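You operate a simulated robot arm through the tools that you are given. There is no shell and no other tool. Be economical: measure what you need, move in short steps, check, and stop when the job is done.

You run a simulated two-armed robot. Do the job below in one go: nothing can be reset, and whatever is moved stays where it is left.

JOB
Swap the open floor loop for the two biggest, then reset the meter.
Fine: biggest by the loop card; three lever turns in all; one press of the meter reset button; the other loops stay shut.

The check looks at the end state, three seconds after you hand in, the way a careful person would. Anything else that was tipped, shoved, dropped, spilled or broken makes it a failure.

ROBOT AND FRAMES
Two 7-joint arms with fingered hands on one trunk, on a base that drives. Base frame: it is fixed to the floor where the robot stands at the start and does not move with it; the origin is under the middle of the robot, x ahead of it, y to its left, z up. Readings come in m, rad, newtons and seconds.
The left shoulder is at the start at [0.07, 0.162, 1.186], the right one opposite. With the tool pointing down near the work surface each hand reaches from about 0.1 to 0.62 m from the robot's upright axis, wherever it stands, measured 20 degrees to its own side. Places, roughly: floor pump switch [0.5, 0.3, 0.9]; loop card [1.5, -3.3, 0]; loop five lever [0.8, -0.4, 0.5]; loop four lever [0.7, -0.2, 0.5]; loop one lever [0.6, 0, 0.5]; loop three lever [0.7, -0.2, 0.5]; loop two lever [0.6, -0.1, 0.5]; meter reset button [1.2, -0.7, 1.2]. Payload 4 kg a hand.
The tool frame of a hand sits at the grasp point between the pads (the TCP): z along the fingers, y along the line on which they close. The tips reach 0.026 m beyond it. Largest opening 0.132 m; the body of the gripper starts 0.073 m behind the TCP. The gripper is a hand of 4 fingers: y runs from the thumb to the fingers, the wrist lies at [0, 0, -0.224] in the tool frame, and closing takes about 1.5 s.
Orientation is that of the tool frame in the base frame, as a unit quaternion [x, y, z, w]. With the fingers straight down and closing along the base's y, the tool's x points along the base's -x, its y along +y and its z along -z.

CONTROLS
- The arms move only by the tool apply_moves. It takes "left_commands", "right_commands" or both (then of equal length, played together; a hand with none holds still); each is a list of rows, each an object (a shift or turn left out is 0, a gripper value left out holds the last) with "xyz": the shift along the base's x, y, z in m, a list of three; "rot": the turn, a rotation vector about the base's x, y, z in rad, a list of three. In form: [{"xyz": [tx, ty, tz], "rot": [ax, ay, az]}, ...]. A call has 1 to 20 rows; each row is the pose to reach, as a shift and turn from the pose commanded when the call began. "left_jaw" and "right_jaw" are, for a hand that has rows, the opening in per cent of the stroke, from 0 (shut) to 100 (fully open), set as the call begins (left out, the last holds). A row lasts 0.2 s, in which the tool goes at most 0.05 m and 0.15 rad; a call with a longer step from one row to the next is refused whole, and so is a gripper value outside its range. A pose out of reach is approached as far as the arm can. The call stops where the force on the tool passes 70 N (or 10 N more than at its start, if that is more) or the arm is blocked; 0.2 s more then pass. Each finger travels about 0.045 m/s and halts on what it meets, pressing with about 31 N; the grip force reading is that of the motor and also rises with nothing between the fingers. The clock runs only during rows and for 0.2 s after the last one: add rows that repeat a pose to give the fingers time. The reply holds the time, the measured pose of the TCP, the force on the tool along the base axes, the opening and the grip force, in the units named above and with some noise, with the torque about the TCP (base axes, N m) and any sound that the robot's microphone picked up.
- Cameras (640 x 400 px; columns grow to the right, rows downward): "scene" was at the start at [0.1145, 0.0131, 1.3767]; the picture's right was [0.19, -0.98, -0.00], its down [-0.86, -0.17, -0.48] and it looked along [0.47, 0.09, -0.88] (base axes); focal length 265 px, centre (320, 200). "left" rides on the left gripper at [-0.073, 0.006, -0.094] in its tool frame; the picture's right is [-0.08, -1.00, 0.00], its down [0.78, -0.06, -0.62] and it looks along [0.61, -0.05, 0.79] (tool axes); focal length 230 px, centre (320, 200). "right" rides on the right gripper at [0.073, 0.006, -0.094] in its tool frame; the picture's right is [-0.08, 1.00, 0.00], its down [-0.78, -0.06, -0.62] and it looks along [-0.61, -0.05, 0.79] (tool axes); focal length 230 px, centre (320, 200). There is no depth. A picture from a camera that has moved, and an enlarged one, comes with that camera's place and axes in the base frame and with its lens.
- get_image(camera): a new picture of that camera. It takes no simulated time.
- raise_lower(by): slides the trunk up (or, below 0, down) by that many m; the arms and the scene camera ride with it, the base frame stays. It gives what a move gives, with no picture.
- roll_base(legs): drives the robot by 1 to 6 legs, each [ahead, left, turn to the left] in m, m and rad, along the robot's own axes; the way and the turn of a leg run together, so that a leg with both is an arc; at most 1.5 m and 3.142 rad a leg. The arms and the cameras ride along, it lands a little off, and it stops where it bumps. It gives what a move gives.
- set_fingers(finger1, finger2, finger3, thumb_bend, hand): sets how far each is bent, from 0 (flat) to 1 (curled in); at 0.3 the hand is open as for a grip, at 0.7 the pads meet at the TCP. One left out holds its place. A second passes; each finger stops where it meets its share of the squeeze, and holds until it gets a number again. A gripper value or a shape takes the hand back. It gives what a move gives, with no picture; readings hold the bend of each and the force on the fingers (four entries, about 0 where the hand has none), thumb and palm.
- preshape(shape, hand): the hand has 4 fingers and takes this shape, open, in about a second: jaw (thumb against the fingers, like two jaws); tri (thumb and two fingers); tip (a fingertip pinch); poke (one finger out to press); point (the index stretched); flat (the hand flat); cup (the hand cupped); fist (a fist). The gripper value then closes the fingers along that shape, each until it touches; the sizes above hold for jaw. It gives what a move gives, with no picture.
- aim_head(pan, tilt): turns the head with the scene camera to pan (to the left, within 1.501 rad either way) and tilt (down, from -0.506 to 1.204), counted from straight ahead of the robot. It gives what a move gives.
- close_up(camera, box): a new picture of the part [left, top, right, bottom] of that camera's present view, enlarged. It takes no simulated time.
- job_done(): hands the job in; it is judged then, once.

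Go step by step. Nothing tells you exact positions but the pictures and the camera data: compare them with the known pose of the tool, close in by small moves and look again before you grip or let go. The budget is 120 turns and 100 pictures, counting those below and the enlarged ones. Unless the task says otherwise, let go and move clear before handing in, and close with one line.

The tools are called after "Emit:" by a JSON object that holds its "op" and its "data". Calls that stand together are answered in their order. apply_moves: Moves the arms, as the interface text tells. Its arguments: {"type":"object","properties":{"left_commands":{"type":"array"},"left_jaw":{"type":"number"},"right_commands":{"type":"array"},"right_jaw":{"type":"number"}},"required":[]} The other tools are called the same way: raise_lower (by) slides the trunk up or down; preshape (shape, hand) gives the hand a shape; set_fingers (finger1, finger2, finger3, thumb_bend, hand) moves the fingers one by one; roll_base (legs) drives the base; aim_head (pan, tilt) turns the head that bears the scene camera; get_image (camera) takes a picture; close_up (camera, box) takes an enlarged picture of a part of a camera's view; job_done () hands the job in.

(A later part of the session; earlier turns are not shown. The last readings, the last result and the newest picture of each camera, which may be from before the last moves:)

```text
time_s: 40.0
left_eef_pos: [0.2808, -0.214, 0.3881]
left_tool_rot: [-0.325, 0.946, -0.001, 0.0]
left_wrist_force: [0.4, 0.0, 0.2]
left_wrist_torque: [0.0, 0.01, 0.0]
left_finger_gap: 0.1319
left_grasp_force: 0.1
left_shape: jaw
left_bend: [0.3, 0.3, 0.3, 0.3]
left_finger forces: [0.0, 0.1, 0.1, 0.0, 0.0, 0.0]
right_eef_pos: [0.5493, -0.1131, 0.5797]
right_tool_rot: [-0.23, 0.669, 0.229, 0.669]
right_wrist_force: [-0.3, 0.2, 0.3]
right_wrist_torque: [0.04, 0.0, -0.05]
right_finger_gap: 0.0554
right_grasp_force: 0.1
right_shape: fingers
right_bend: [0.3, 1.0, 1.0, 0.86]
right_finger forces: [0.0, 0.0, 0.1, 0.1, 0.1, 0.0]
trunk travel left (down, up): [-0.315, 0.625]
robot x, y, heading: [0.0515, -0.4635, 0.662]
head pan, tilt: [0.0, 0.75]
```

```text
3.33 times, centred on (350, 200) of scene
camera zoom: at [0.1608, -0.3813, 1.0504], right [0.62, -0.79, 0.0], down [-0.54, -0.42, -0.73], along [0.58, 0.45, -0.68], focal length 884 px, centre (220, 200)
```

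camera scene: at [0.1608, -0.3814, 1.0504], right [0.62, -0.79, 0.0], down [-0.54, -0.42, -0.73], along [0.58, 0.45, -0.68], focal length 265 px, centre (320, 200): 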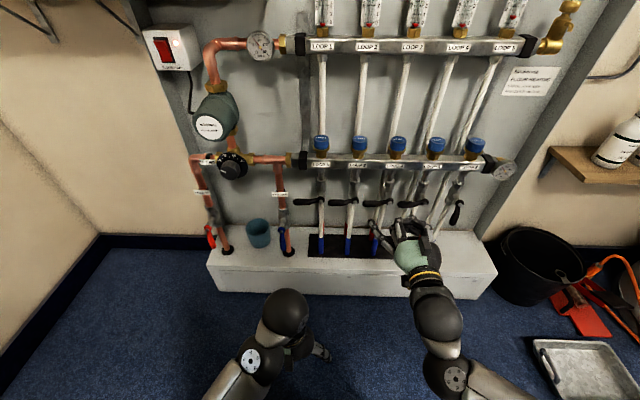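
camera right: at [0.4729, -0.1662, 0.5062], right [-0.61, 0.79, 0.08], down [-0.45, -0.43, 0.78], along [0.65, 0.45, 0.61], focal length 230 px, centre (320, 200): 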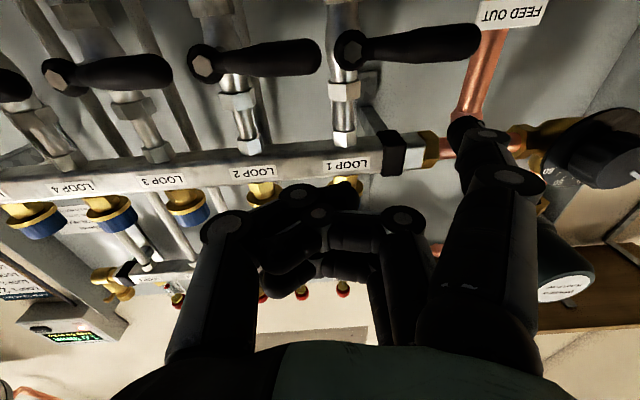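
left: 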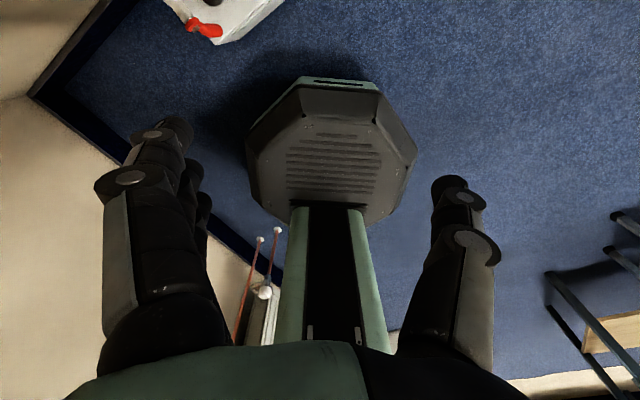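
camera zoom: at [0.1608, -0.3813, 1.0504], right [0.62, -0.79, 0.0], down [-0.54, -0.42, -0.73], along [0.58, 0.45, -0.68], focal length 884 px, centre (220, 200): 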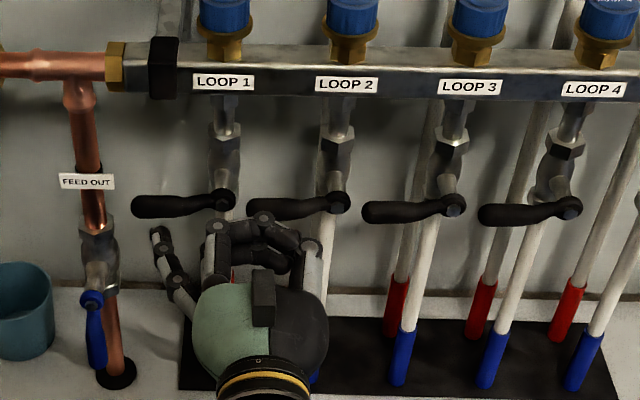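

Emit:
{"op": "apply_moves", "data": {"right_commands": [{"xyz": [0.025, 0.02, 0]}, {"xyz": [0.049, 0.039, 0]}, {"xyz": [0.049, 0.039, 0]}]}}

Emit:
{"op": "get_image", "data": {"camera": "right"}}

Emit:
{"op": "close_up", "data": {"camera": "scene", "box": [280, 160, 400, 250]}}

```text
time_s: 40.8
left_eef_pos: [0.2803, -0.2157, 0.3878]
left_tool_rot: [-0.326, 0.945, 0.0, -0.001]
left_wrist_force: [0.4, -1.3, -1.2]
left_wrist_torque: [-0.01, 0.02, -0.02]
left_finger_gap: 0.1317
left_grasp_force: 0.0
left_shape: jaw
left_bend: [0.3, 0.3, 0.3, 0.3]
left_finger forces: [0.0, 0.1, 0.1, 0.0, 0.0, 0.0]
right_eef_pos: [0.5985, -0.073, 0.5801]
right_tool_rot: [-0.23, 0.669, 0.23, 0.669]
right_wrist_force: [0.1, -1.1, 0.3]
right_wrist_torque: [-0.01, 0.0, 0.01]
right_finger_gap: 0.0557
right_grasp_force: 0.3
right_shape: fingers
right_bend: [0.3, 1.0, 1.0, 0.86]
right_finger forces: [0.1, 0.1, 0.0, 0.1, 0.1, 0.0]
trunk travel left (down, up): [-0.315, 0.625]
robot x, y, heading: [0.0536, -0.4641, 0.66]
head pan, tilt: [0.0, 0.75]
```

```text
64 pictures are left
camera right: at [0.5204, -0.1266, 0.507], right [-0.61, 0.79, 0.08], down [-0.45, -0.43, 0.78], along [0.65, 0.45, 0.62], focal length 230 px, centre (320, 200)
```

right: 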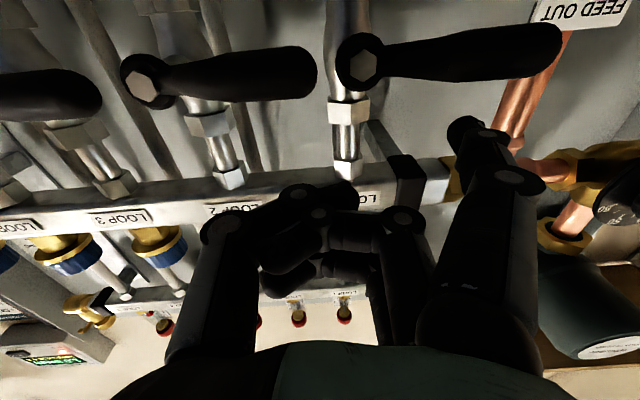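

```text
4.44 times, centred on (340, 205) of scene
camera zoom: at [0.1608, -0.3813, 1.0504], right [0.62, -0.79, 0.0], down [-0.54, -0.42, -0.73], along [0.58, 0.45, -0.68], focal length 1178 px, centre (231, 178)
```

zoom: 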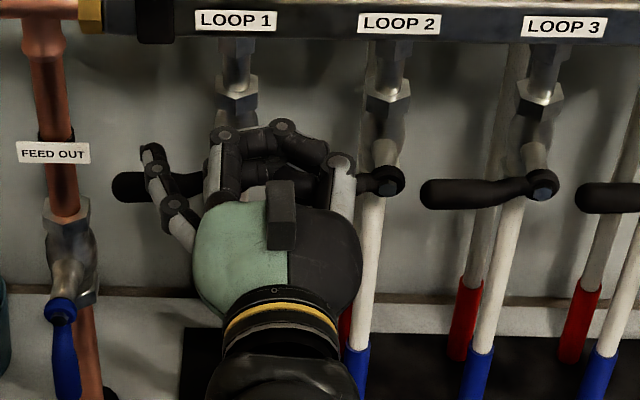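

The fingertip sits just above lever 1's grip. I'll push it along its arc from left to down.

Emit:
{"op": "apply_moves", "data": {"right_commands": [{"xyz": [0, 0, -0.01]}, {"xyz": [0, 0, -0.019]}, {"xyz": [-0.001, 0.001, -0.032]}, {"xyz": [0.0004, -0.0005, -0.0456]}, {"xyz": [0.0038, -0.0048, -0.0579]}, {"xyz": [0.0091, -0.0114, -0.0683]}, {"xyz": [0.0159, -0.0199, -0.0762]}, {"xyz": [0.0237, -0.0297, -0.081]}, {"xyz": [0.0237, -0.0297, -0.081]}]}}

Emit:
{"op": "get_image", "data": {"camera": "right"}}

Emit:
{"op": "close_up", "data": {"camera": "scene", "box": [280, 160, 400, 250]}}

```text
time_s: 42.8
left_eef_pos: [0.2805, -0.2159, 0.3881]
left_tool_rot: [-0.325, 0.946, 0.0, 0.0]
left_wrist_force: [-0.3, 0.6, -0.6]
left_wrist_torque: [0.04, -0.01, 0.0]
left_finger_gap: 0.1318
left_grasp_force: 0.1
left_shape: jaw
left_bend: [0.3, 0.3, 0.3, 0.3]
left_finger forces: [0.1, 0.1, 0.1, 0.1, 0.1, 0.1]
right_eef_pos: [0.6232, -0.1035, 0.4987]
right_tool_rot: [-0.23, 0.668, 0.23, 0.67]
right_wrist_force: [-2.4, 1.3, 1.6]
right_wrist_torque: [0.21, 0.13, 0.09]
right_finger_gap: 0.0596
right_grasp_force: 1.3
right_shape: fingers
right_bend: [0.25, 1.0, 1.0, 0.86]
right_finger forces: [2.9, 0.1, 0.0, 0.0, 0.1, 0.0]
trunk travel left (down, up): [-0.315, 0.625]
robot x, y, heading: [0.054, -0.4622, 0.664]
head pan, tilt: [0.0, 0.75]
```

```text
62 pictures are left
camera right: at [0.5466, -0.1571, 0.4253], right [-0.61, 0.79, 0.08], down [-0.45, -0.43, 0.78], along [0.65, 0.45, 0.62], focal length 230 px, centre (320, 200)
```

right: 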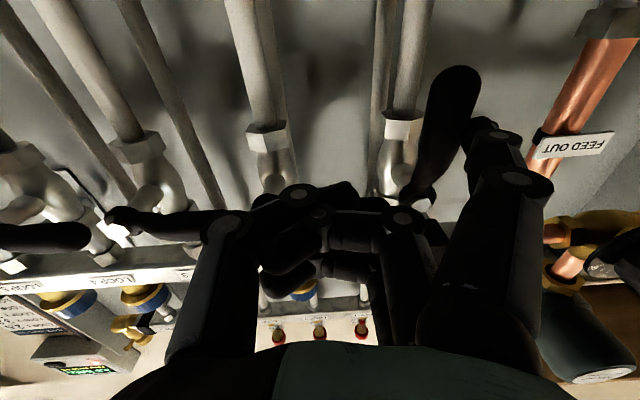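

```text
4.44 times, centred on (340, 205) of scene
camera zoom: at [0.1605, -0.3814, 1.0504], right [0.62, -0.79, 0.0], down [-0.54, -0.42, -0.73], along [0.58, 0.45, -0.68], focal length 1178 px, centre (231, 178)
```

zoom: 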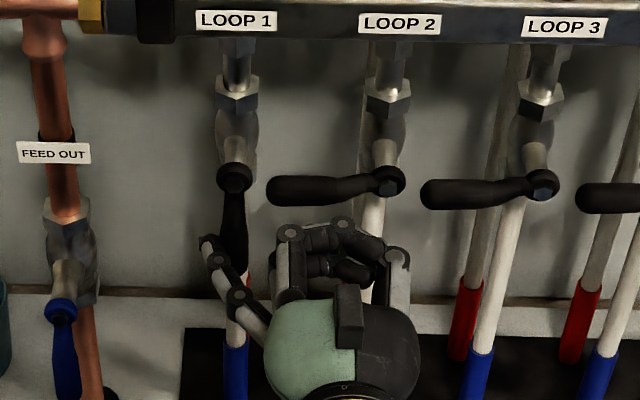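

Lever 1 is nearly vertical. I'll push it a bit further to its stop.

Emit:
{"op": "apply_moves", "data": {"right_commands": [{"xyz": [0.006, -0.0075, -0.001]}, {"xyz": [0.012, -0.015, 0]}, {"xyz": [0.0157, -0.0195, 0]}, {"xyz": [0.0157, -0.0195, 0]}]}}

Emit:
{"op": "close_up", "data": {"camera": "scene", "box": [280, 160, 480, 265]}}

Emit:
{"op": "get_image", "data": {"camera": "right"}}

```text
time_s: 43.8
left_eef_pos: [0.2797, -0.2156, 0.3877]
left_tool_rot: [-0.325, 0.946, 0.0, 0.0]
left_wrist_force: [0.3, 0.0, -0.5]
left_wrist_torque: [0.0, 0.0, 0.02]
left_finger_gap: 0.1318
left_grasp_force: 0.1
left_shape: jaw
left_bend: [0.3, 0.3, 0.3, 0.3]
left_finger forces: [0.0, 0.0, 0.0, 0.0, 0.0, 0.1]
right_eef_pos: [0.6375, -0.1207, 0.4993]
right_tool_rot: [-0.231, 0.668, 0.23, 0.669]
right_wrist_force: [-9.9, 7.6, 0.3]
right_wrist_torque: [0.15, 0.18, 0.34]
right_finger_gap: 0.0726
right_grasp_force: 4.1
right_shape: fingers
right_bend: [0.1, 1.0, 1.0, 0.86]
right_finger forces: [8.3, 0.1, 0.0, 0.1, 0.1, 0.1]
trunk travel left (down, up): [-0.315, 0.625]
robot x, y, heading: [0.0547, -0.4659, 0.664]
head pan, tilt: [0.0, 0.75]
```

```text
3.20 times, centred on (380, 212) of scene
camera zoom: at [0.1601, -0.3808, 1.0504], right [0.62, -0.79, 0.0], down [-0.54, -0.42, -0.73], along [0.58, 0.45, -0.68], focal length 848 px, centre (128, 160)
```

zoom: 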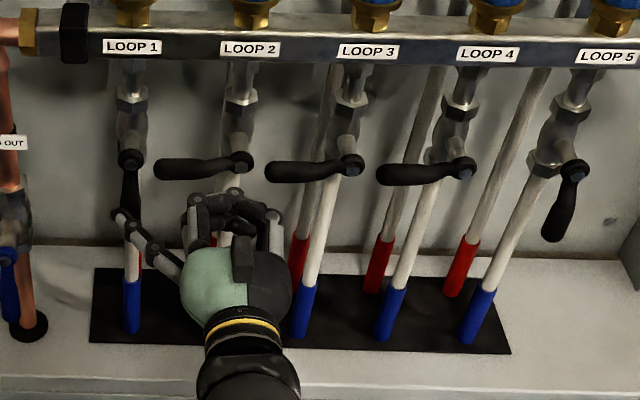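

```text
59 pictures are left
camera right: at [0.5608, -0.175, 0.4258], right [-0.61, 0.79, 0.08], down [-0.45, -0.43, 0.78], along [0.65, 0.45, 0.61], focal length 230 px, centre (320, 200)
```

right: 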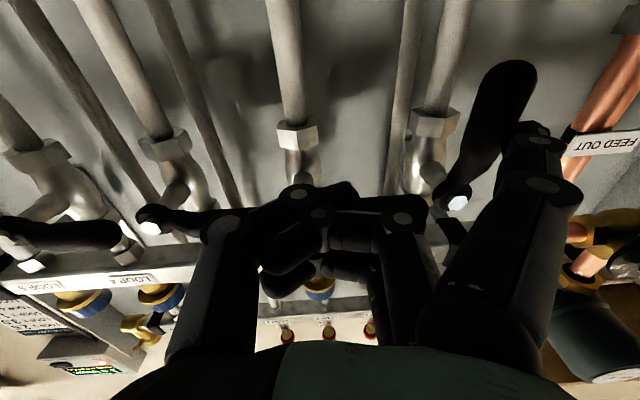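

Lever 1 is at its stop, straight down. I'll back off and slide the base right for lever 5.

Emit:
{"op": "apply_moves", "data": {"right_commands": [{"xyz": [-0.011, 0.014, 0]}, {"xyz": [-0.022, 0.027, 0]}, {"xyz": [-0.055, 0.001, 0]}, {"xyz": [-0.085, -0.024, 0.01]}, {"xyz": [-0.116, -0.048, 0.02]}, {"xyz": [-0.139, -0.067, 0.02]}, {"xyz": [-0.139, -0.067, 0.02]}]}}

Emit:
{"op": "roll_base", "data": {"legs": [[0, -0.25, 0]]}}

Emit:
{"op": "get_image", "data": {"camera": "scene"}}

Emit:
{"op": "get_image", "data": {"camera": "right"}}

```text
time_s: 45.4
left_eef_pos: [0.281, -0.2154, 0.389]
left_tool_rot: [-0.326, 0.945, 0.0, 0.0]
left_wrist_force: [-0.4, -0.1, -0.9]
left_wrist_torque: [0.0, -0.01, 0.01]
left_finger_gap: 0.1318
left_grasp_force: 0.0
left_shape: jaw
left_bend: [0.3, 0.3, 0.3, 0.3]
left_finger forces: [0.0, 0.1, 0.0, 0.0, 0.0, 0.0]
right_eef_pos: [0.4979, -0.1893, 0.5208]
right_tool_rot: [-0.231, 0.668, 0.23, 0.669]
right_wrist_force: [1.2, -0.1, -0.1]
right_wrist_torque: [-0.02, -0.02, 0.01]
right_finger_gap: 0.0556
right_grasp_force: 0.0
right_shape: fingers
right_bend: [0.3, 1.0, 1.0, 0.86]
right_finger forces: [0.0, 0.0, 0.0, 0.0, 0.0, 0.0]
trunk travel left (down, up): [-0.315, 0.625]
robot x, y, heading: [0.0576, -0.4606, 0.662]
head pan, tilt: [0.0, 0.75]
```

```text
time_s: 47.2
left_eef_pos: [0.433, -0.4098, 0.3868]
left_tool_rot: [-0.325, 0.946, 0.0, 0.0]
left_wrist_force: [0.5, 0.5, 0.2]
left_wrist_torque: [0.01, 0.0, 0.0]
left_finger_gap: 0.1317
left_grasp_force: 0.2
left_shape: jaw
left_bend: [0.3, 0.3, 0.3, 0.3]
left_finger forces: [0.0, 0.0, 0.0, 0.0, 0.0, 0.0]
right_eef_pos: [0.6493, -0.3815, 0.5201]
right_tool_rot: [-0.23, 0.669, 0.23, 0.668]
right_wrist_force: [1.1, 0.0, -0.7]
right_wrist_torque: [0.03, -0.03, -0.01]
right_finger_gap: 0.056
right_grasp_force: 0.2
right_shape: fingers
right_bend: [0.3, 1.0, 1.0, 0.86]
right_finger forces: [0.1, 0.1, 0.0, 0.0, 0.0, 0.0]
trunk travel left (down, up): [-0.315, 0.625]
robot x, y, heading: [0.2085, -0.6588, 0.663]
head pan, tilt: [0.0, 0.75]
```

```text
58 pictures are left
camera scene: at [0.3126, -0.5759, 1.0504], right [0.62, -0.79, 0.0], down [-0.54, -0.42, -0.73], along [0.58, 0.45, -0.68], focal length 265 px, centre (320, 200)
```

scene: 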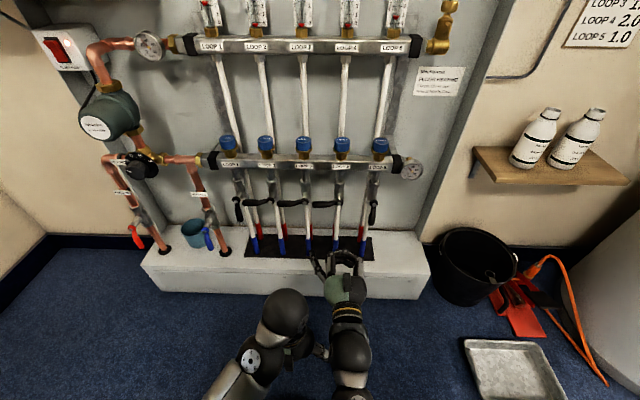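

```text
57 pictures are left
camera right: at [0.5715, -0.4361, 0.4463], right [-0.61, 0.79, 0.08], down [-0.45, -0.43, 0.78], along [0.65, 0.45, 0.62], focal length 230 px, centre (320, 200)
```

right: 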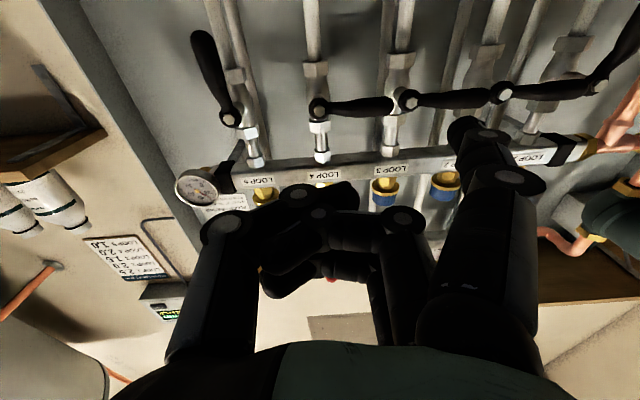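

Emit:
{"op": "apply_moves", "data": {"right_commands": [{"xyz": [0.026, -0.033, -0.005]}, {"xyz": [0.053, -0.066, -0.01]}, {"xyz": [0.079, -0.099, -0.015]}, {"xyz": [0.106, -0.132, -0.022]}, {"xyz": [0.132, -0.165, -0.022]}, {"xyz": [0.162, -0.141, -0.022]}, {"xyz": [0.191, -0.118, -0.022]}, {"xyz": [0.221, -0.094, -0.022]}, {"xyz": [0.25, -0.071, -0.022]}, {"xyz": [0.25, -0.071, -0.022]}]}}

Emit:
{"op": "get_image", "data": {"camera": "right"}}

Emit:
{"op": "close_up", "data": {"camera": "scene", "box": [320, 140, 448, 250]}}

```text
time_s: 49.4
left_eef_pos: [0.4316, -0.4114, 0.3888]
left_tool_rot: [-0.326, 0.945, 0.0, 0.0]
left_wrist_force: [-0.3, 0.1, 0.5]
left_wrist_torque: [0.01, -0.04, 0.01]
left_finger_gap: 0.1316
left_grasp_force: 0.1
left_shape: jaw
left_bend: [0.3, 0.3, 0.3, 0.3]
left_finger forces: [0.0, 0.1, 0.1, 0.1, 0.1, 0.0]
right_eef_pos: [0.8943, -0.4543, 0.4996]
right_tool_rot: [-0.231, 0.668, 0.23, 0.669]
right_wrist_force: [-1.2, -1.1, 0.4]
right_wrist_torque: [-0.01, 0.03, 0.0]
right_finger_gap: 0.056
right_grasp_force: 0.0
right_shape: fingers
right_bend: [0.3, 1.0, 1.0, 0.86]
right_finger forces: [0.0, 0.0, 0.1, 0.1, 0.1, 0.1]
trunk travel left (down, up): [-0.315, 0.625]
robot x, y, heading: [0.2069, -0.6576, 0.662]
head pan, tilt: [0.0, 0.75]
```

```text
56 pictures are left
camera right: at [0.8174, -0.5081, 0.4268], right [-0.61, 0.79, 0.08], down [-0.45, -0.43, 0.78], along [0.65, 0.45, 0.61], focal length 230 px, centre (320, 200)
```

right: 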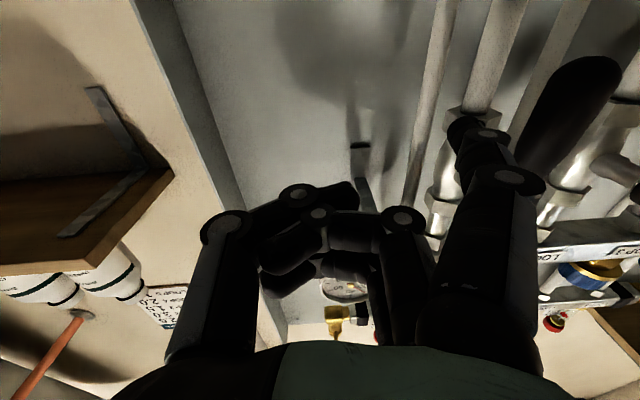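

```text
3.64 times, centred on (384, 195) of scene
camera zoom: at [0.3126, -0.5757, 1.0504], right [0.62, -0.79, 0.0], down [-0.54, -0.42, -0.73], along [0.58, 0.45, -0.68], focal length 964 px, centre (87, 218)
```

zoom: 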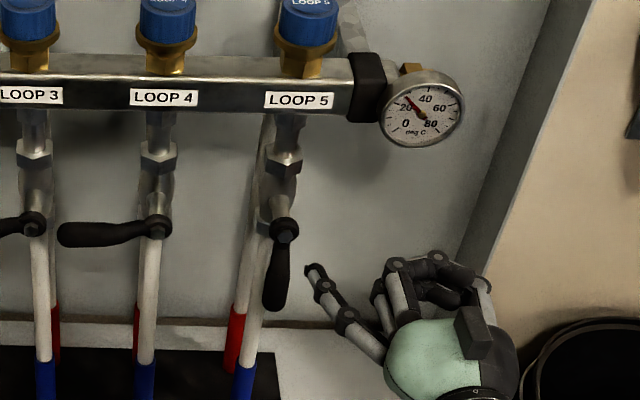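

Finger is right of lever 5's grip. I'll sweep it from down to left along the arc.

Emit:
{"op": "apply_moves", "data": {"right_commands": [{"xyz": [0.006, 0.005, 0]}, {"xyz": [-0.0046, 0.0183, -0.001]}, {"xyz": [-0.0129, 0.0287, -0.002]}, {"xyz": [-0.0212, 0.0391, 0]}, {"xyz": [-0.0289, 0.0487, 0.0055]}, {"xyz": [-0.0354, 0.0568, 0.014]}, {"xyz": [-0.0403, 0.0629, 0.0249]}, {"xyz": [-0.0433, 0.0667, 0.0374]}, {"xyz": [-0.0433, 0.0667, 0.0374]}]}}

Emit:
{"op": "get_image", "data": {"camera": "right"}}

Emit:
{"op": "close_up", "data": {"camera": "scene", "box": [290, 140, 418, 250]}}

```text
time_s: 51.4
left_eef_pos: [0.4331, -0.4099, 0.3872]
left_tool_rot: [-0.326, 0.945, 0.0, -0.001]
left_wrist_force: [1.0, -1.2, 0.0]
left_wrist_torque: [0.01, 0.0, -0.01]
left_finger_gap: 0.1317
left_grasp_force: 0.0
left_shape: jaw
left_bend: [0.3, 0.3, 0.3, 0.3]
left_finger forces: [0.0, 0.0, 0.0, 0.0, 0.0, 0.1]
right_eef_pos: [0.8549, -0.3869, 0.5339]
right_tool_rot: [-0.232, 0.67, 0.229, 0.667]
right_wrist_force: [2.6, -0.9, -10.8]
right_wrist_torque: [-0.6, -0.53, -0.07]
right_finger_gap: 0.0524
right_grasp_force: 5.8
right_shape: fingers
right_bend: [0.32, 1.0, 1.0, 0.86]
right_finger forces: [11.4, 0.0, 0.0, 0.0, 0.0, 0.1]
trunk travel left (down, up): [-0.315, 0.625]
robot x, y, heading: [0.202, -0.6582, 0.662]
head pan, tilt: [0.0, 0.75]
```

```text
54 pictures are left
camera right: at [0.7771, -0.4401, 0.4597], right [-0.61, 0.79, 0.07], down [-0.45, -0.42, 0.79], along [0.65, 0.45, 0.61], focal length 230 px, centre (320, 200)
```

right: 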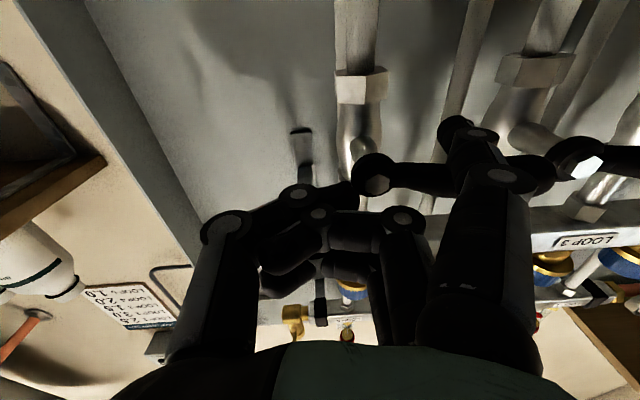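

```text
3.64 times, centred on (354, 195) of scene
camera zoom: at [0.3138, -0.5752, 1.05], right [0.62, -0.79, 0.0], down [-0.54, -0.42, -0.73], along [0.58, 0.45, -0.68], focal length 964 px, centre (196, 218)
```

zoom: 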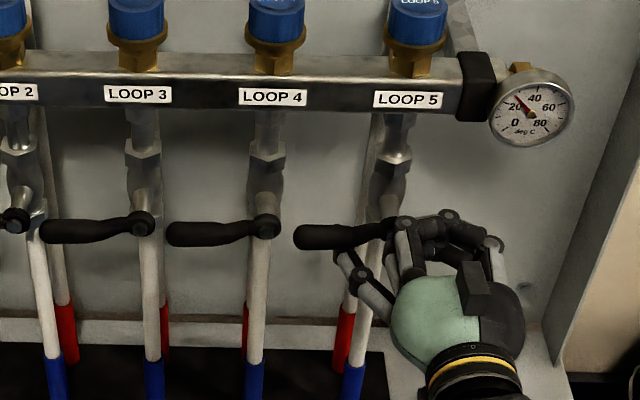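

Lever 5 now lies left like the other shut ones, at its stop. I'll back away, then shift the base left for lever 2.

Emit:
{"op": "apply_moves", "data": {"right_commands": [{"xyz": [0, 0, -0.02]}, {"xyz": [0, 0, -0.035]}, {"xyz": [-0.035, -0.028, -0.035]}, {"xyz": [-0.07, -0.056, -0.035]}, {"xyz": [-0.11, -0.085, -0.02]}, {"xyz": [-0.12, -0.096, 0]}, {"xyz": [-0.12, -0.096, 0]}]}}

Emit:
{"op": "roll_base", "data": {"legs": [[0, 0.15, 0]]}}

Emit:
{"op": "get_image", "data": {"camera": "scene"}}

```text
refused: row 5 steps farther than a row can; nothing moved
```

```text
time_s: 52.3
left_eef_pos: [0.4101, -0.3827, 0.3873]
left_tool_rot: [-0.322, 0.947, 0.0, 0.0]
left_wrist_force: [0.0, 0.5, 1.1]
left_wrist_torque: [-0.01, -0.02, 0.02]
left_finger_gap: 0.1318
left_grasp_force: 0.2
left_shape: jaw
left_bend: [0.3, 0.3, 0.3, 0.3]
left_finger forces: [0.1, 0.1, 0.0, 0.0, 0.0, 0.0]
right_eef_pos: [0.8492, -0.3813, 0.5333]
right_tool_rot: [-0.212, 0.676, 0.205, 0.675]
right_wrist_force: [3.7, -4.3, 0.7]
right_wrist_torque: [-0.53, -0.54, -0.05]
right_finger_gap: 0.0515
right_grasp_force: 7.2
right_shape: fingers
right_bend: [0.33, 1.0, 1.0, 0.88]
right_finger forces: [13.7, 0.1, 0.0, 0.0, 0.0, 0.0]
trunk travel left (down, up): [-0.315, 0.625]
robot x, y, heading: [0.1809, -0.6282, 0.657]
head pan, tilt: [0.0, 0.75]
stopped in leg 1: the force on the tool passed its limit at 86 N (the readings are from after the stop); the commanded pose is now the measured one
```

```text
52 pictures are left
camera scene: at [0.2896, -0.5476, 1.0505], right [0.61, -0.79, 0.0], down [-0.54, -0.41, -0.73], along [0.58, 0.45, -0.68], focal length 265 px, centre (320, 200)
```

scene: 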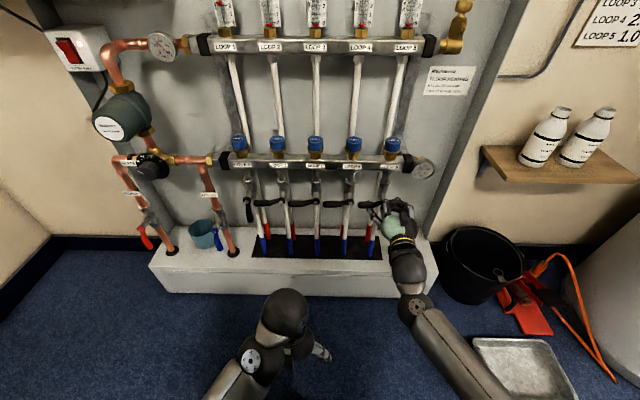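

My retreat was refused for an over-long step, and the base move I had queued behind it started with the finger still under lever 5. It stopped on force after about 4 cm. I'll inspect before moving anything.

Emit:
{"op": "close_up", "data": {"camera": "scene", "box": [300, 140, 440, 260]}}

Emit:
{"op": "get_image", "data": {"camera": "right"}}

```text
3.33 times, centred on (370, 200) of scene
camera zoom: at [0.2896, -0.5476, 1.0505], right [0.61, -0.79, 0.0], down [-0.54, -0.41, -0.73], along [0.58, 0.45, -0.68], focal length 884 px, centre (153, 200)
```

zoom: 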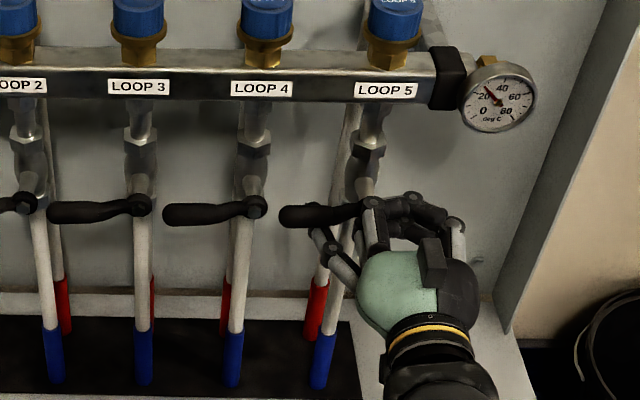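

```text
50 pictures are left
camera right: at [0.7689, -0.4308, 0.4601], right [-0.57, 0.82, 0.07], down [-0.48, -0.39, 0.79], along [0.67, 0.41, 0.61], focal length 230 px, centre (320, 200)
```

right: 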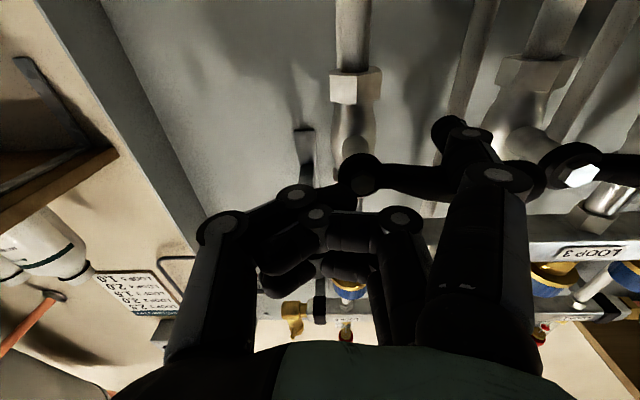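

Nothing looks displaced and lever 5 is still at its shut stop. I'll withdraw the hand on its own this time and check the result before driving.

Emit:
{"op": "apply_moves", "data": {"right_commands": [{"xyz": [0.006, -0.008, -0.008]}, {"xyz": [0.006, -0.008, -0.025]}, {"xyz": [0.006, -0.008, -0.038]}, {"xyz": [-0.025, -0.033, -0.038]}, {"xyz": [-0.055, -0.058, -0.038]}, {"xyz": [-0.085, -0.082, -0.03]}, {"xyz": [-0.115, -0.106, -0.015]}, {"xyz": [-0.115, -0.106, 0]}, {"xyz": [-0.115, -0.106, 0]}]}}

Emit:
{"op": "get_image", "data": {"camera": "scene"}}

```text
time_s: 53.0
left_eef_pos: [0.4099, -0.3826, 0.3878]
left_tool_rot: [-0.323, 0.946, 0.0, 0.001]
left_wrist_force: [0.2, -0.5, -0.2]
left_wrist_torque: [0.01, 0.0, 0.01]
left_finger_gap: 0.1322
left_grasp_force: 0.1
left_shape: jaw
left_bend: [0.3, 0.3, 0.3, 0.3]
left_finger forces: [0.0, 0.0, 0.0, 0.0, 0.0, 0.0]
right_eef_pos: [0.8541, -0.3828, 0.5321]
right_tool_rot: [-0.203, 0.654, 0.224, 0.693]
right_wrist_force: [-9.2, -6.4, 19.1]
right_wrist_torque: [-0.21, -0.15, 0.57]
right_finger_gap: 0.0545
right_grasp_force: 31.0
right_shape: fingers
right_bend: [0.31, 1.0, 1.0, 0.89]
right_finger forces: [11.4, 0.0, 0.0, 0.0, 50.9, 0.1]
trunk travel left (down, up): [-0.315, 0.625]
robot x, y, heading: [0.1835, -0.6279, 0.661]
head pan, tilt: [0.0, 0.75]
stopped in row 3 (right hand): the force on the tool passed its limit at 74 N (the readings are from after the stop); the commanded pose is now the measured one
```

```text
49 pictures are left
camera scene: at [0.287, -0.5485, 1.0503], right [0.61, -0.79, 0.0], down [-0.54, -0.41, -0.73], along [0.58, 0.45, -0.68], focal length 265 px, centre (320, 200)
```

scene: 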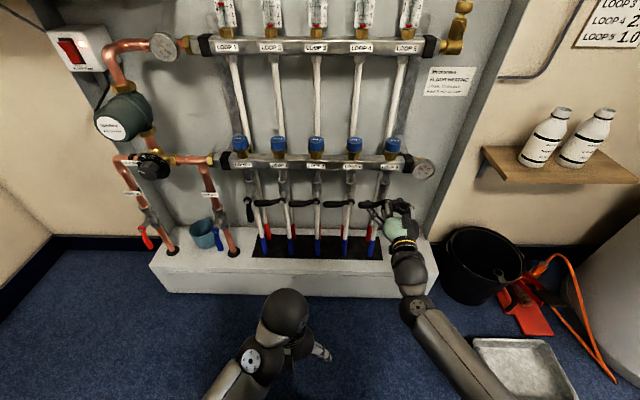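

The curled thumb was resting on hub 5 as I moved down. I'll pull straight back instead.

Emit:
{"op": "apply_moves", "data": {"right_commands": [{"xyz": [-0.008, -0.006, 0.002]}, {"xyz": [-0.016, -0.012, 0.002]}, {"xyz": [-0.031, -0.025, 0.002]}, {"xyz": [-0.047, -0.037, 0.002]}, {"xyz": [-0.07, -0.056, 0.0]}, {"xyz": [-0.094, -0.075, 0]}, {"xyz": [-0.117, -0.093, 0]}, {"xyz": [-0.117, -0.093, 0]}]}}

Emit:
{"op": "get_image", "data": {"camera": "scene"}}

```text
time_s: 54.9
left_eef_pos: [0.4098, -0.3822, 0.3874]
left_tool_rot: [-0.321, 0.947, 0.0, -0.001]
left_wrist_force: [0.1, -0.2, -0.5]
left_wrist_torque: [-0.02, -0.01, -0.03]
left_finger_gap: 0.1317
left_grasp_force: 0.1
left_shape: jaw
left_bend: [0.3, 0.3, 0.3, 0.3]
left_finger forces: [0.1, 0.0, 0.0, 0.1, 0.0, 0.0]
right_eef_pos: [0.7368, -0.4772, 0.5247]
right_tool_rot: [-0.205, 0.658, 0.222, 0.689]
right_wrist_force: [0.3, -0.7, 0.0]
right_wrist_torque: [0.01, 0.02, -0.01]
right_finger_gap: 0.0543
right_grasp_force: 0.1
right_shape: fingers
right_bend: [0.3, 1.0, 1.0, 0.88]
right_finger forces: [0.0, 0.0, 0.0, 0.1, 0.0, 0.0]
trunk travel left (down, up): [-0.315, 0.625]
robot x, y, heading: [0.1824, -0.6242, 0.655]
head pan, tilt: [0.0, 0.75]
```

```text
48 pictures are left
camera scene: at [0.289, -0.5467, 1.0504], right [0.61, -0.79, 0.0], down [-0.54, -0.42, -0.73], along [0.58, 0.45, -0.68], focal length 265 px, centre (320, 200)
```

scene: 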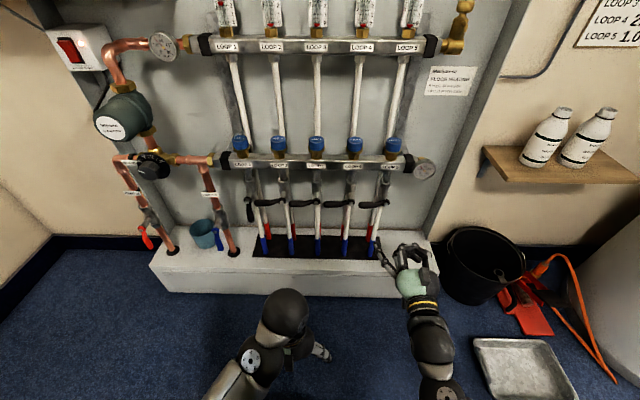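

Hand is free and lever 5 sits shut. Now I'll shift the base 0.1 m left for lever 2, then look again.

Emit:
{"op": "roll_base", "data": {"legs": [[0, 0.1, 0]]}}

```text
time_s: 56.0
left_eef_pos: [0.3492, -0.3024, 0.3876]
left_tool_rot: [-0.323, 0.947, 0.0, 0.001]
left_wrist_force: [-0.8, 0.6, -0.3]
left_wrist_torque: [0.02, 0.0, 0.01]
left_finger_gap: 0.132
left_grasp_force: 0.0
left_shape: jaw
left_bend: [0.3, 0.3, 0.3, 0.3]
left_finger forces: [0.0, 0.0, 0.1, 0.1, 0.1, 0.0]
right_eef_pos: [0.6764, -0.3969, 0.5248]
right_tool_rot: [-0.206, 0.66, 0.22, 0.689]
right_wrist_force: [-0.2, 1.0, -0.1]
right_wrist_torque: [0.01, -0.03, 0.03]
right_finger_gap: 0.0542
right_grasp_force: 0.1
right_shape: fingers
right_bend: [0.3, 1.0, 1.0, 0.88]
right_finger forces: [0.1, 0.1, 0.1, 0.1, 0.0, 0.1]
trunk travel left (down, up): [-0.315, 0.625]
robot x, y, heading: [0.1204, -0.5487, 0.657]
head pan, tilt: [0.0, 0.75]
```

Emit:
{"op": "apply_moves", "data": {"right_commands": [{"xyz": [-0.025, 0.031, 0.011], "rot": [-0.006, 0.008, 0.012]}, {"xyz": [-0.05, 0.063, 0.022], "rot": [-0.012, 0.016, 0.024]}, {"xyz": [-0.075, 0.094, 0.033], "rot": [-0.018, 0.024, 0.036]}, {"xyz": [-0.1, 0.125, 0.043], "rot": [-0.025, 0.031, 0.048]}, {"xyz": [-0.125, 0.157, 0.054], "rot": [-0.031, 0.039, 0.06]}, {"xyz": [-0.094, 0.182, 0.054], "rot": [-0.031, 0.039, 0.06]}, {"xyz": [-0.063, 0.207, 0.054], "rot": [-0.031, 0.039, 0.06]}, {"xyz": [-0.063, 0.207, 0.054], "rot": [-0.031, 0.039, 0.06]}]}}

Emit:
{"op": "get_image", "data": {"camera": "right"}}

Emit:
{"op": "close_up", "data": {"camera": "scene", "box": [220, 140, 420, 265]}}

```text
time_s: 57.8
left_eef_pos: [0.3485, -0.3013, 0.3886]
left_tool_rot: [-0.324, 0.946, 0.0, 0.0]
left_wrist_force: [-0.4, 17.2, -2.2]
left_wrist_torque: [-2.38, 0.17, 0.24]
left_finger_gap: 0.1318
left_grasp_force: 0.1
left_shape: jaw
left_bend: [0.3, 0.3, 0.3, 0.3]
left_finger forces: [0.0, 0.0, 0.1, 0.0, 0.0, 0.0]
right_eef_pos: [0.6157, -0.1922, 0.5791]
right_tool_rot: [-0.231, 0.669, 0.235, 0.666]
right_wrist_force: [0.0, 0.2, 0.1]
right_wrist_torque: [-0.03, -0.03, 0.02]
right_finger_gap: 0.0546
right_grasp_force: 0.1
right_shape: fingers
right_bend: [0.3, 1.0, 1.0, 0.88]
right_finger forces: [0.1, 0.1, 0.0, 0.0, 0.0, 0.1]
trunk travel left (down, up): [-0.315, 0.625]
robot x, y, heading: [0.1206, -0.5526, 0.659]
head pan, tilt: [0.0, 0.75]
```

```text
47 pictures are left
camera right: at [0.539, -0.2456, 0.5064], right [-0.62, 0.78, 0.08], down [-0.44, -0.43, 0.79], along [0.65, 0.45, 0.61], focal length 230 px, centre (320, 200)
```

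right: 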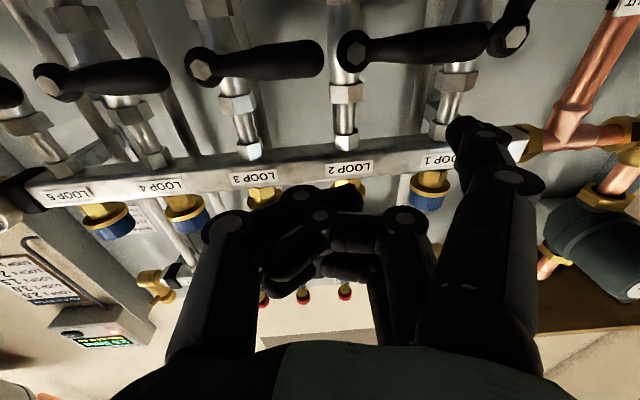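

```text
3.20 times, centred on (320, 202) of scene
camera zoom: at [0.2281, -0.4674, 1.0504], right [0.61, -0.79, 0.0], down [-0.54, -0.42, -0.73], along [0.58, 0.45, -0.68], focal length 848 px, centre (320, 192)
```

zoom: 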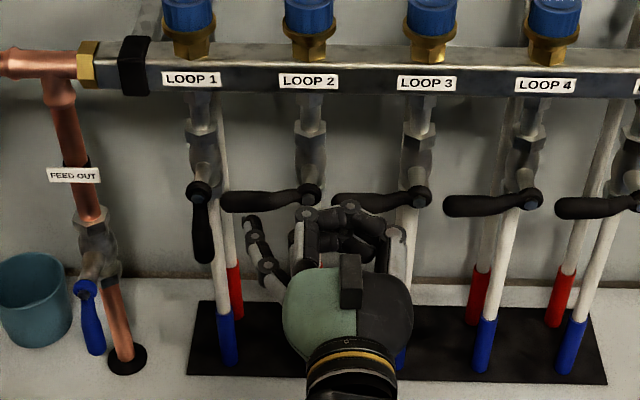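

The left hand feels 17 N, so the right wrist is brushing it. I'll move the left hand aside.

Emit:
{"op": "apply_moves", "data": {"left_commands": [{"xyz": [-0.019, 0.023, 0]}, {"xyz": [-0.044, 0.055, 0]}, {"xyz": [-0.069, 0.086, 0]}, {"xyz": [-0.094, 0.117, 0]}, {"xyz": [-0.094, 0.117, 0]}]}}

Emit:
{"op": "get_image", "data": {"camera": "scene"}}

```text
time_s: 59.0
left_eef_pos: [0.255, -0.1855, 0.3872]
left_tool_rot: [-0.322, 0.947, 0.0, 0.0]
left_wrist_force: [-0.5, 0.0, 0.7]
left_wrist_torque: [0.03, 0.02, 0.01]
left_finger_gap: 0.132
left_grasp_force: 0.0
left_shape: jaw
left_bend: [0.3, 0.3, 0.3, 0.3]
left_finger forces: [0.1, 0.1, 0.0, 0.0, 0.0, 0.1]
right_eef_pos: [0.6162, -0.1911, 0.5794]
right_tool_rot: [-0.232, 0.669, 0.236, 0.666]
right_wrist_force: [-0.2, 0.0, 0.2]
right_wrist_torque: [-0.01, -0.03, 0.02]
right_finger_gap: 0.0545
right_grasp_force: 0.0
right_shape: fingers
right_bend: [0.3, 1.0, 1.0, 0.88]
right_finger forces: [0.0, 0.0, 0.0, 0.1, 0.0, 0.0]
trunk travel left (down, up): [-0.315, 0.625]
robot x, y, heading: [0.1229, -0.5486, 0.656]
head pan, tilt: [0.0, 0.75]
```

```text
45 pictures are left
camera scene: at [0.228, -0.4674, 1.0504], right [0.61, -0.79, 0.0], down [-0.54, -0.42, -0.73], along [0.58, 0.45, -0.68], focal length 265 px, centre (320, 200)
```

scene: 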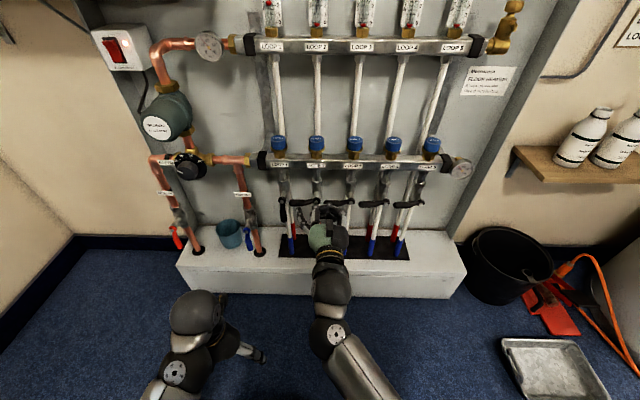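

Emit:
{"op": "apply_moves", "data": {"right_commands": [{"xyz": [0.024, 0.019, 0]}, {"xyz": [0.047, 0.0375, 0]}, {"xyz": [0.047, 0.0375, -0.01]}, {"xyz": [0.0476, 0.0367, -0.022]}, {"xyz": [0.0468, 0.0378, -0.0353]}, {"xyz": [0.0481, 0.0362, -0.0486]}, {"xyz": [0.0514, 0.032, -0.0609]}, {"xyz": [0.0567, 0.0253, -0.0713]}, {"xyz": [0.0635, 0.0168, -0.0792]}, {"xyz": [0.0713, 0.007, -0.084]}, {"xyz": [0.077, 0.0002, -0.085]}, {"xyz": [0.0838, -0.0086, -0.084]}, {"xyz": [0.0838, -0.0086, -0.084]}]}}

Emit:
{"op": "get_image", "data": {"camera": "right"}}

Emit:
{"op": "close_up", "data": {"camera": "scene", "box": [220, 140, 420, 265]}}

```text
time_s: 61.8
left_eef_pos: [0.2549, -0.185, 0.3866]
left_tool_rot: [-0.323, 0.946, 0.0, 0.0]
left_wrist_force: [-0.2, 0.2, 0.4]
left_wrist_torque: [0.04, 0.02, 0.01]
left_finger_gap: 0.132
left_grasp_force: 0.1
left_shape: jaw
left_bend: [0.3, 0.3, 0.3, 0.3]
left_finger forces: [0.0, 0.0, 0.1, 0.0, 0.0, 0.0]
right_eef_pos: [0.6946, -0.1972, 0.4931]
right_tool_rot: [-0.233, 0.669, 0.236, 0.666]
right_wrist_force: [-6.6, 10.9, 0.3]
right_wrist_torque: [0.23, 0.13, 0.06]
right_finger_gap: 0.0699
right_grasp_force: 4.3
right_shape: fingers
right_bend: [0.12, 1.0, 1.0, 0.88]
right_finger forces: [8.5, 0.1, 0.1, 0.0, 0.0, 0.1]
trunk travel left (down, up): [-0.315, 0.625]
robot x, y, heading: [0.1253, -0.5486, 0.659]
head pan, tilt: [0.0, 0.75]
```

```text
44 pictures are left
camera right: at [0.6183, -0.2519, 0.4214], right [-0.62, 0.78, 0.08], down [-0.44, -0.44, 0.79], along [0.65, 0.45, 0.61], focal length 230 px, centre (320, 200)
```

right: 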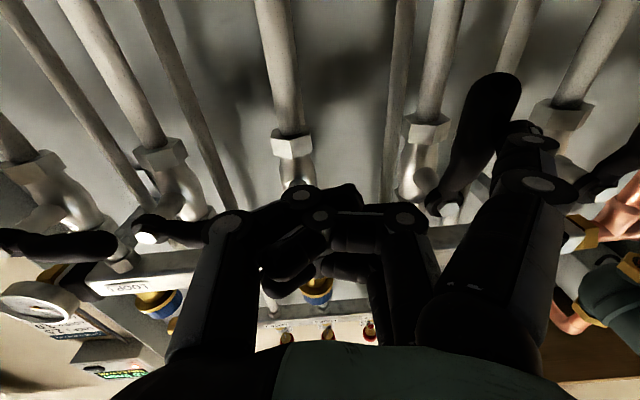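

```text
3.20 times, centred on (320, 202) of scene
camera zoom: at [0.2276, -0.4666, 1.0503], right [0.61, -0.79, 0.0], down [-0.54, -0.42, -0.73], along [0.58, 0.45, -0.68], focal length 848 px, centre (320, 192)
```

zoom: 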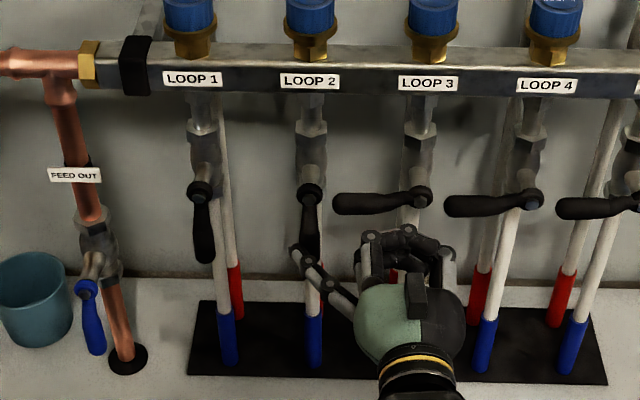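

Lever 2 is at its open stop. I'll withdraw the hand and check the meter.

Emit:
{"op": "apply_moves", "data": {"right_commands": [{"xyz": [-0.011, 0.014, 0]}, {"xyz": [-0.022, 0.027, 0]}, {"xyz": [-0.053, 0.002, 0]}, {"xyz": [-0.085, -0.023, 0.005]}, {"xyz": [-0.116, -0.048, 0.01]}, {"xyz": [-0.147, -0.073, 0.01]}, {"xyz": [-0.147, -0.073, 0.01]}]}}

Emit:
{"op": "aim_head", "data": {"pan": -0.45, "tilt": 0.3}}

Emit:
{"op": "get_image", "data": {"camera": "scene"}}

```text
time_s: 63.4
left_eef_pos: [0.2548, -0.1857, 0.3885]
left_tool_rot: [-0.324, 0.946, 0.0, 0.0]
left_wrist_force: [-0.7, 0.0, 1.3]
left_wrist_torque: [-0.02, 0.0, -0.01]
left_finger_gap: 0.1318
left_grasp_force: 0.0
left_shape: jaw
left_bend: [0.3, 0.3, 0.3, 0.3]
left_finger forces: [0.0, 0.1, 0.0, 0.1, 0.1, 0.0]
right_eef_pos: [0.5507, -0.2732, 0.506]
right_tool_rot: [-0.232, 0.669, 0.235, 0.666]
right_wrist_force: [-0.1, -0.1, -0.1]
right_wrist_torque: [0.01, 0.0, 0.01]
right_finger_gap: 0.055
right_grasp_force: 0.1
right_shape: fingers
right_bend: [0.3, 1.0, 1.0, 0.88]
right_finger forces: [0.0, 0.0, 0.0, 0.0, 0.0, 0.1]
trunk travel left (down, up): [-0.315, 0.625]
robot x, y, heading: [0.12, -0.5455, 0.66]
head pan, tilt: [0.0, 0.75]
```

```text
time_s: 64.3
left_eef_pos: [0.2562, -0.1853, 0.3885]
left_tool_rot: [-0.322, 0.947, 0.0, 0.0]
left_wrist_force: [-0.4, 0.0, 0.0]
left_wrist_torque: [0.03, -0.01, 0.03]
left_finger_gap: 0.1319
left_grasp_force: 0.0
left_shape: jaw
left_bend: [0.3, 0.3, 0.3, 0.3]
left_finger forces: [0.0, 0.0, 0.0, 0.1, 0.0, 0.1]
right_eef_pos: [0.5512, -0.2723, 0.5057]
right_tool_rot: [-0.231, 0.669, 0.235, 0.666]
right_wrist_force: [1.2, 0.3, 0.6]
right_wrist_torque: [0.01, 0.01, 0.0]
right_finger_gap: 0.0553
right_grasp_force: 0.1
right_shape: fingers
right_bend: [0.3, 1.0, 1.0, 0.88]
right_finger forces: [0.0, 0.0, 0.0, 0.0, 0.0, 0.1]
trunk travel left (down, up): [-0.315, 0.625]
robot x, y, heading: [0.1225, -0.5491, 0.658]
head pan, tilt: [-0.45, 0.3]
```

```text
42 pictures are left
camera scene: at [0.2538, -0.4988, 1.0907], right [0.21, -0.98, 0.0], down [-0.29, -0.06, -0.95], along [0.93, 0.2, -0.3], focal length 265 px, centre (320, 200)
```

scene: 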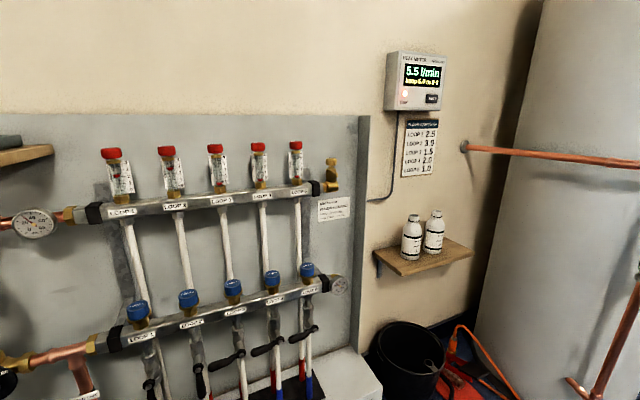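

The meter now reads 5.5 l/min with the trip lamp still lit. The button triangulates to about (1.243, -0.667, 1.151). I'll drive right and raise the trunk.

Emit:
{"op": "roll_base", "data": {"legs": [[0, -0.3, 0]]}}

Emit:
{"op": "raise_lower", "data": {"by": 0.42}}

Emit:
{"op": "aim_head", "data": {"pan": -0.6, "tilt": 0.6}}

Emit:
{"op": "get_image", "data": {"camera": "scene"}}

```text
time_s: 66.4
left_eef_pos: [0.4424, -0.429, 0.3881]
left_tool_rot: [-0.325, 0.946, -0.001, -0.001]
left_wrist_force: [-0.1, 0.2, 1.2]
left_wrist_torque: [-0.03, -0.01, 0.0]
left_finger_gap: 0.1317
left_grasp_force: 0.0
left_shape: jaw
left_bend: [0.3, 0.3, 0.3, 0.3]
left_finger forces: [0.0, 0.0, 0.0, 0.1, 0.0, 0.0]
right_eef_pos: [0.7378, -0.5142, 0.5059]
right_tool_rot: [-0.232, 0.669, 0.237, 0.665]
right_wrist_force: [0.1, 0.8, -0.5]
right_wrist_torque: [-0.03, -0.02, 0.0]
right_finger_gap: 0.0549
right_grasp_force: 0.0
right_shape: fingers
right_bend: [0.3, 1.0, 1.0, 0.88]
right_finger forces: [0.0, 0.0, 0.0, 0.1, 0.0, 0.0]
trunk travel left (down, up): [-0.315, 0.625]
robot x, y, heading: [0.3099, -0.7895, 0.66]
head pan, tilt: [-0.45, 0.3]
```

```text
refused: 0.42 is not a number from -0.4 to 0.4
```

```text
time_s: 67.2
left_eef_pos: [0.4415, -0.4284, 0.3887]
left_tool_rot: [-0.324, 0.946, -0.001, 0.0]
left_wrist_force: [0.0, -0.1, -0.7]
left_wrist_torque: [0.01, 0.01, -0.01]
left_finger_gap: 0.1321
left_grasp_force: 0.1
left_shape: jaw
left_bend: [0.3, 0.3, 0.3, 0.3]
left_finger forces: [0.0, 0.0, 0.0, 0.0, 0.0, 0.0]
right_eef_pos: [0.7373, -0.5139, 0.5064]
right_tool_rot: [-0.232, 0.669, 0.236, 0.666]
right_wrist_force: [0.4, 0.2, -0.1]
right_wrist_torque: [-0.01, -0.02, 0.02]
right_finger_gap: 0.0552
right_grasp_force: 0.0
right_shape: fingers
right_bend: [0.3, 1.0, 1.0, 0.88]
right_finger forces: [0.1, 0.0, 0.1, 0.0, 0.0, 0.0]
trunk travel left (down, up): [-0.315, 0.625]
robot x, y, heading: [0.3087, -0.7927, 0.659]
head pan, tilt: [-0.6, 0.6]
```

```text
41 pictures are left
camera scene: at [0.438, -0.7547, 1.0633], right [0.06, -1.0, 0.0], down [-0.56, -0.03, -0.83], along [0.82, 0.05, -0.56], focal length 265 px, centre (320, 200)
```

scene: 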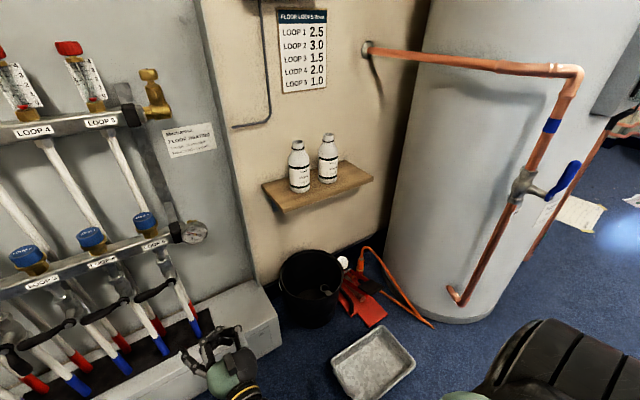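

Emit:
{"op": "raise_lower", "data": {"by": 0.4}}

Emit:
{"op": "get_image", "data": {"camera": "scene"}}

```text
time_s: 71.0
left_eef_pos: [0.4416, -0.4272, 0.7865]
left_tool_rot: [-0.325, 0.946, 0.0, -0.001]
left_wrist_force: [-0.1, 0.0, 0.3]
left_wrist_torque: [-0.01, 0.02, -0.02]
left_finger_gap: 0.132
left_grasp_force: 0.1
left_shape: jaw
left_bend: [0.3, 0.3, 0.3, 0.3]
left_finger forces: [0.0, 0.0, 0.0, 0.1, 0.0, 0.1]
right_eef_pos: [0.7372, -0.5138, 0.9056]
right_tool_rot: [-0.233, 0.669, 0.237, 0.665]
right_wrist_force: [-0.2, -0.3, -0.5]
right_wrist_torque: [-0.03, 0.0, 0.01]
right_finger_gap: 0.0552
right_grasp_force: 0.0
right_shape: fingers
right_bend: [0.3, 1.0, 1.0, 0.88]
right_finger forces: [0.0, 0.1, 0.0, 0.0, 0.0, 0.0]
trunk travel left (down, up): [-0.715, 0.225]
robot x, y, heading: [0.3105, -0.7917, 0.657]
head pan, tilt: [-0.6, 0.6]
```

```text
40 pictures are left
camera scene: at [0.4381, -0.7546, 1.4632], right [0.06, -1.0, 0.0], down [-0.56, -0.03, -0.83], along [0.82, 0.05, -0.56], focal length 265 px, centre (320, 200)
```

scene: 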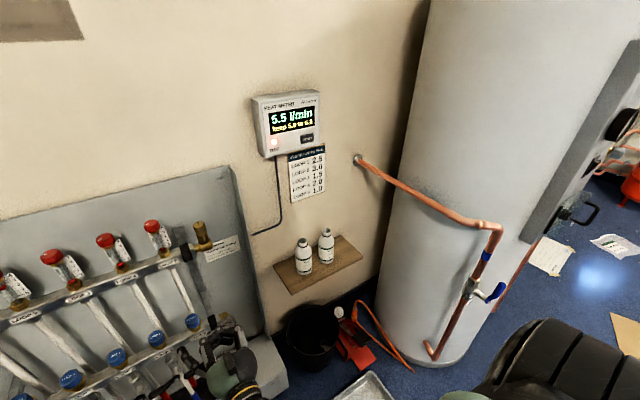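

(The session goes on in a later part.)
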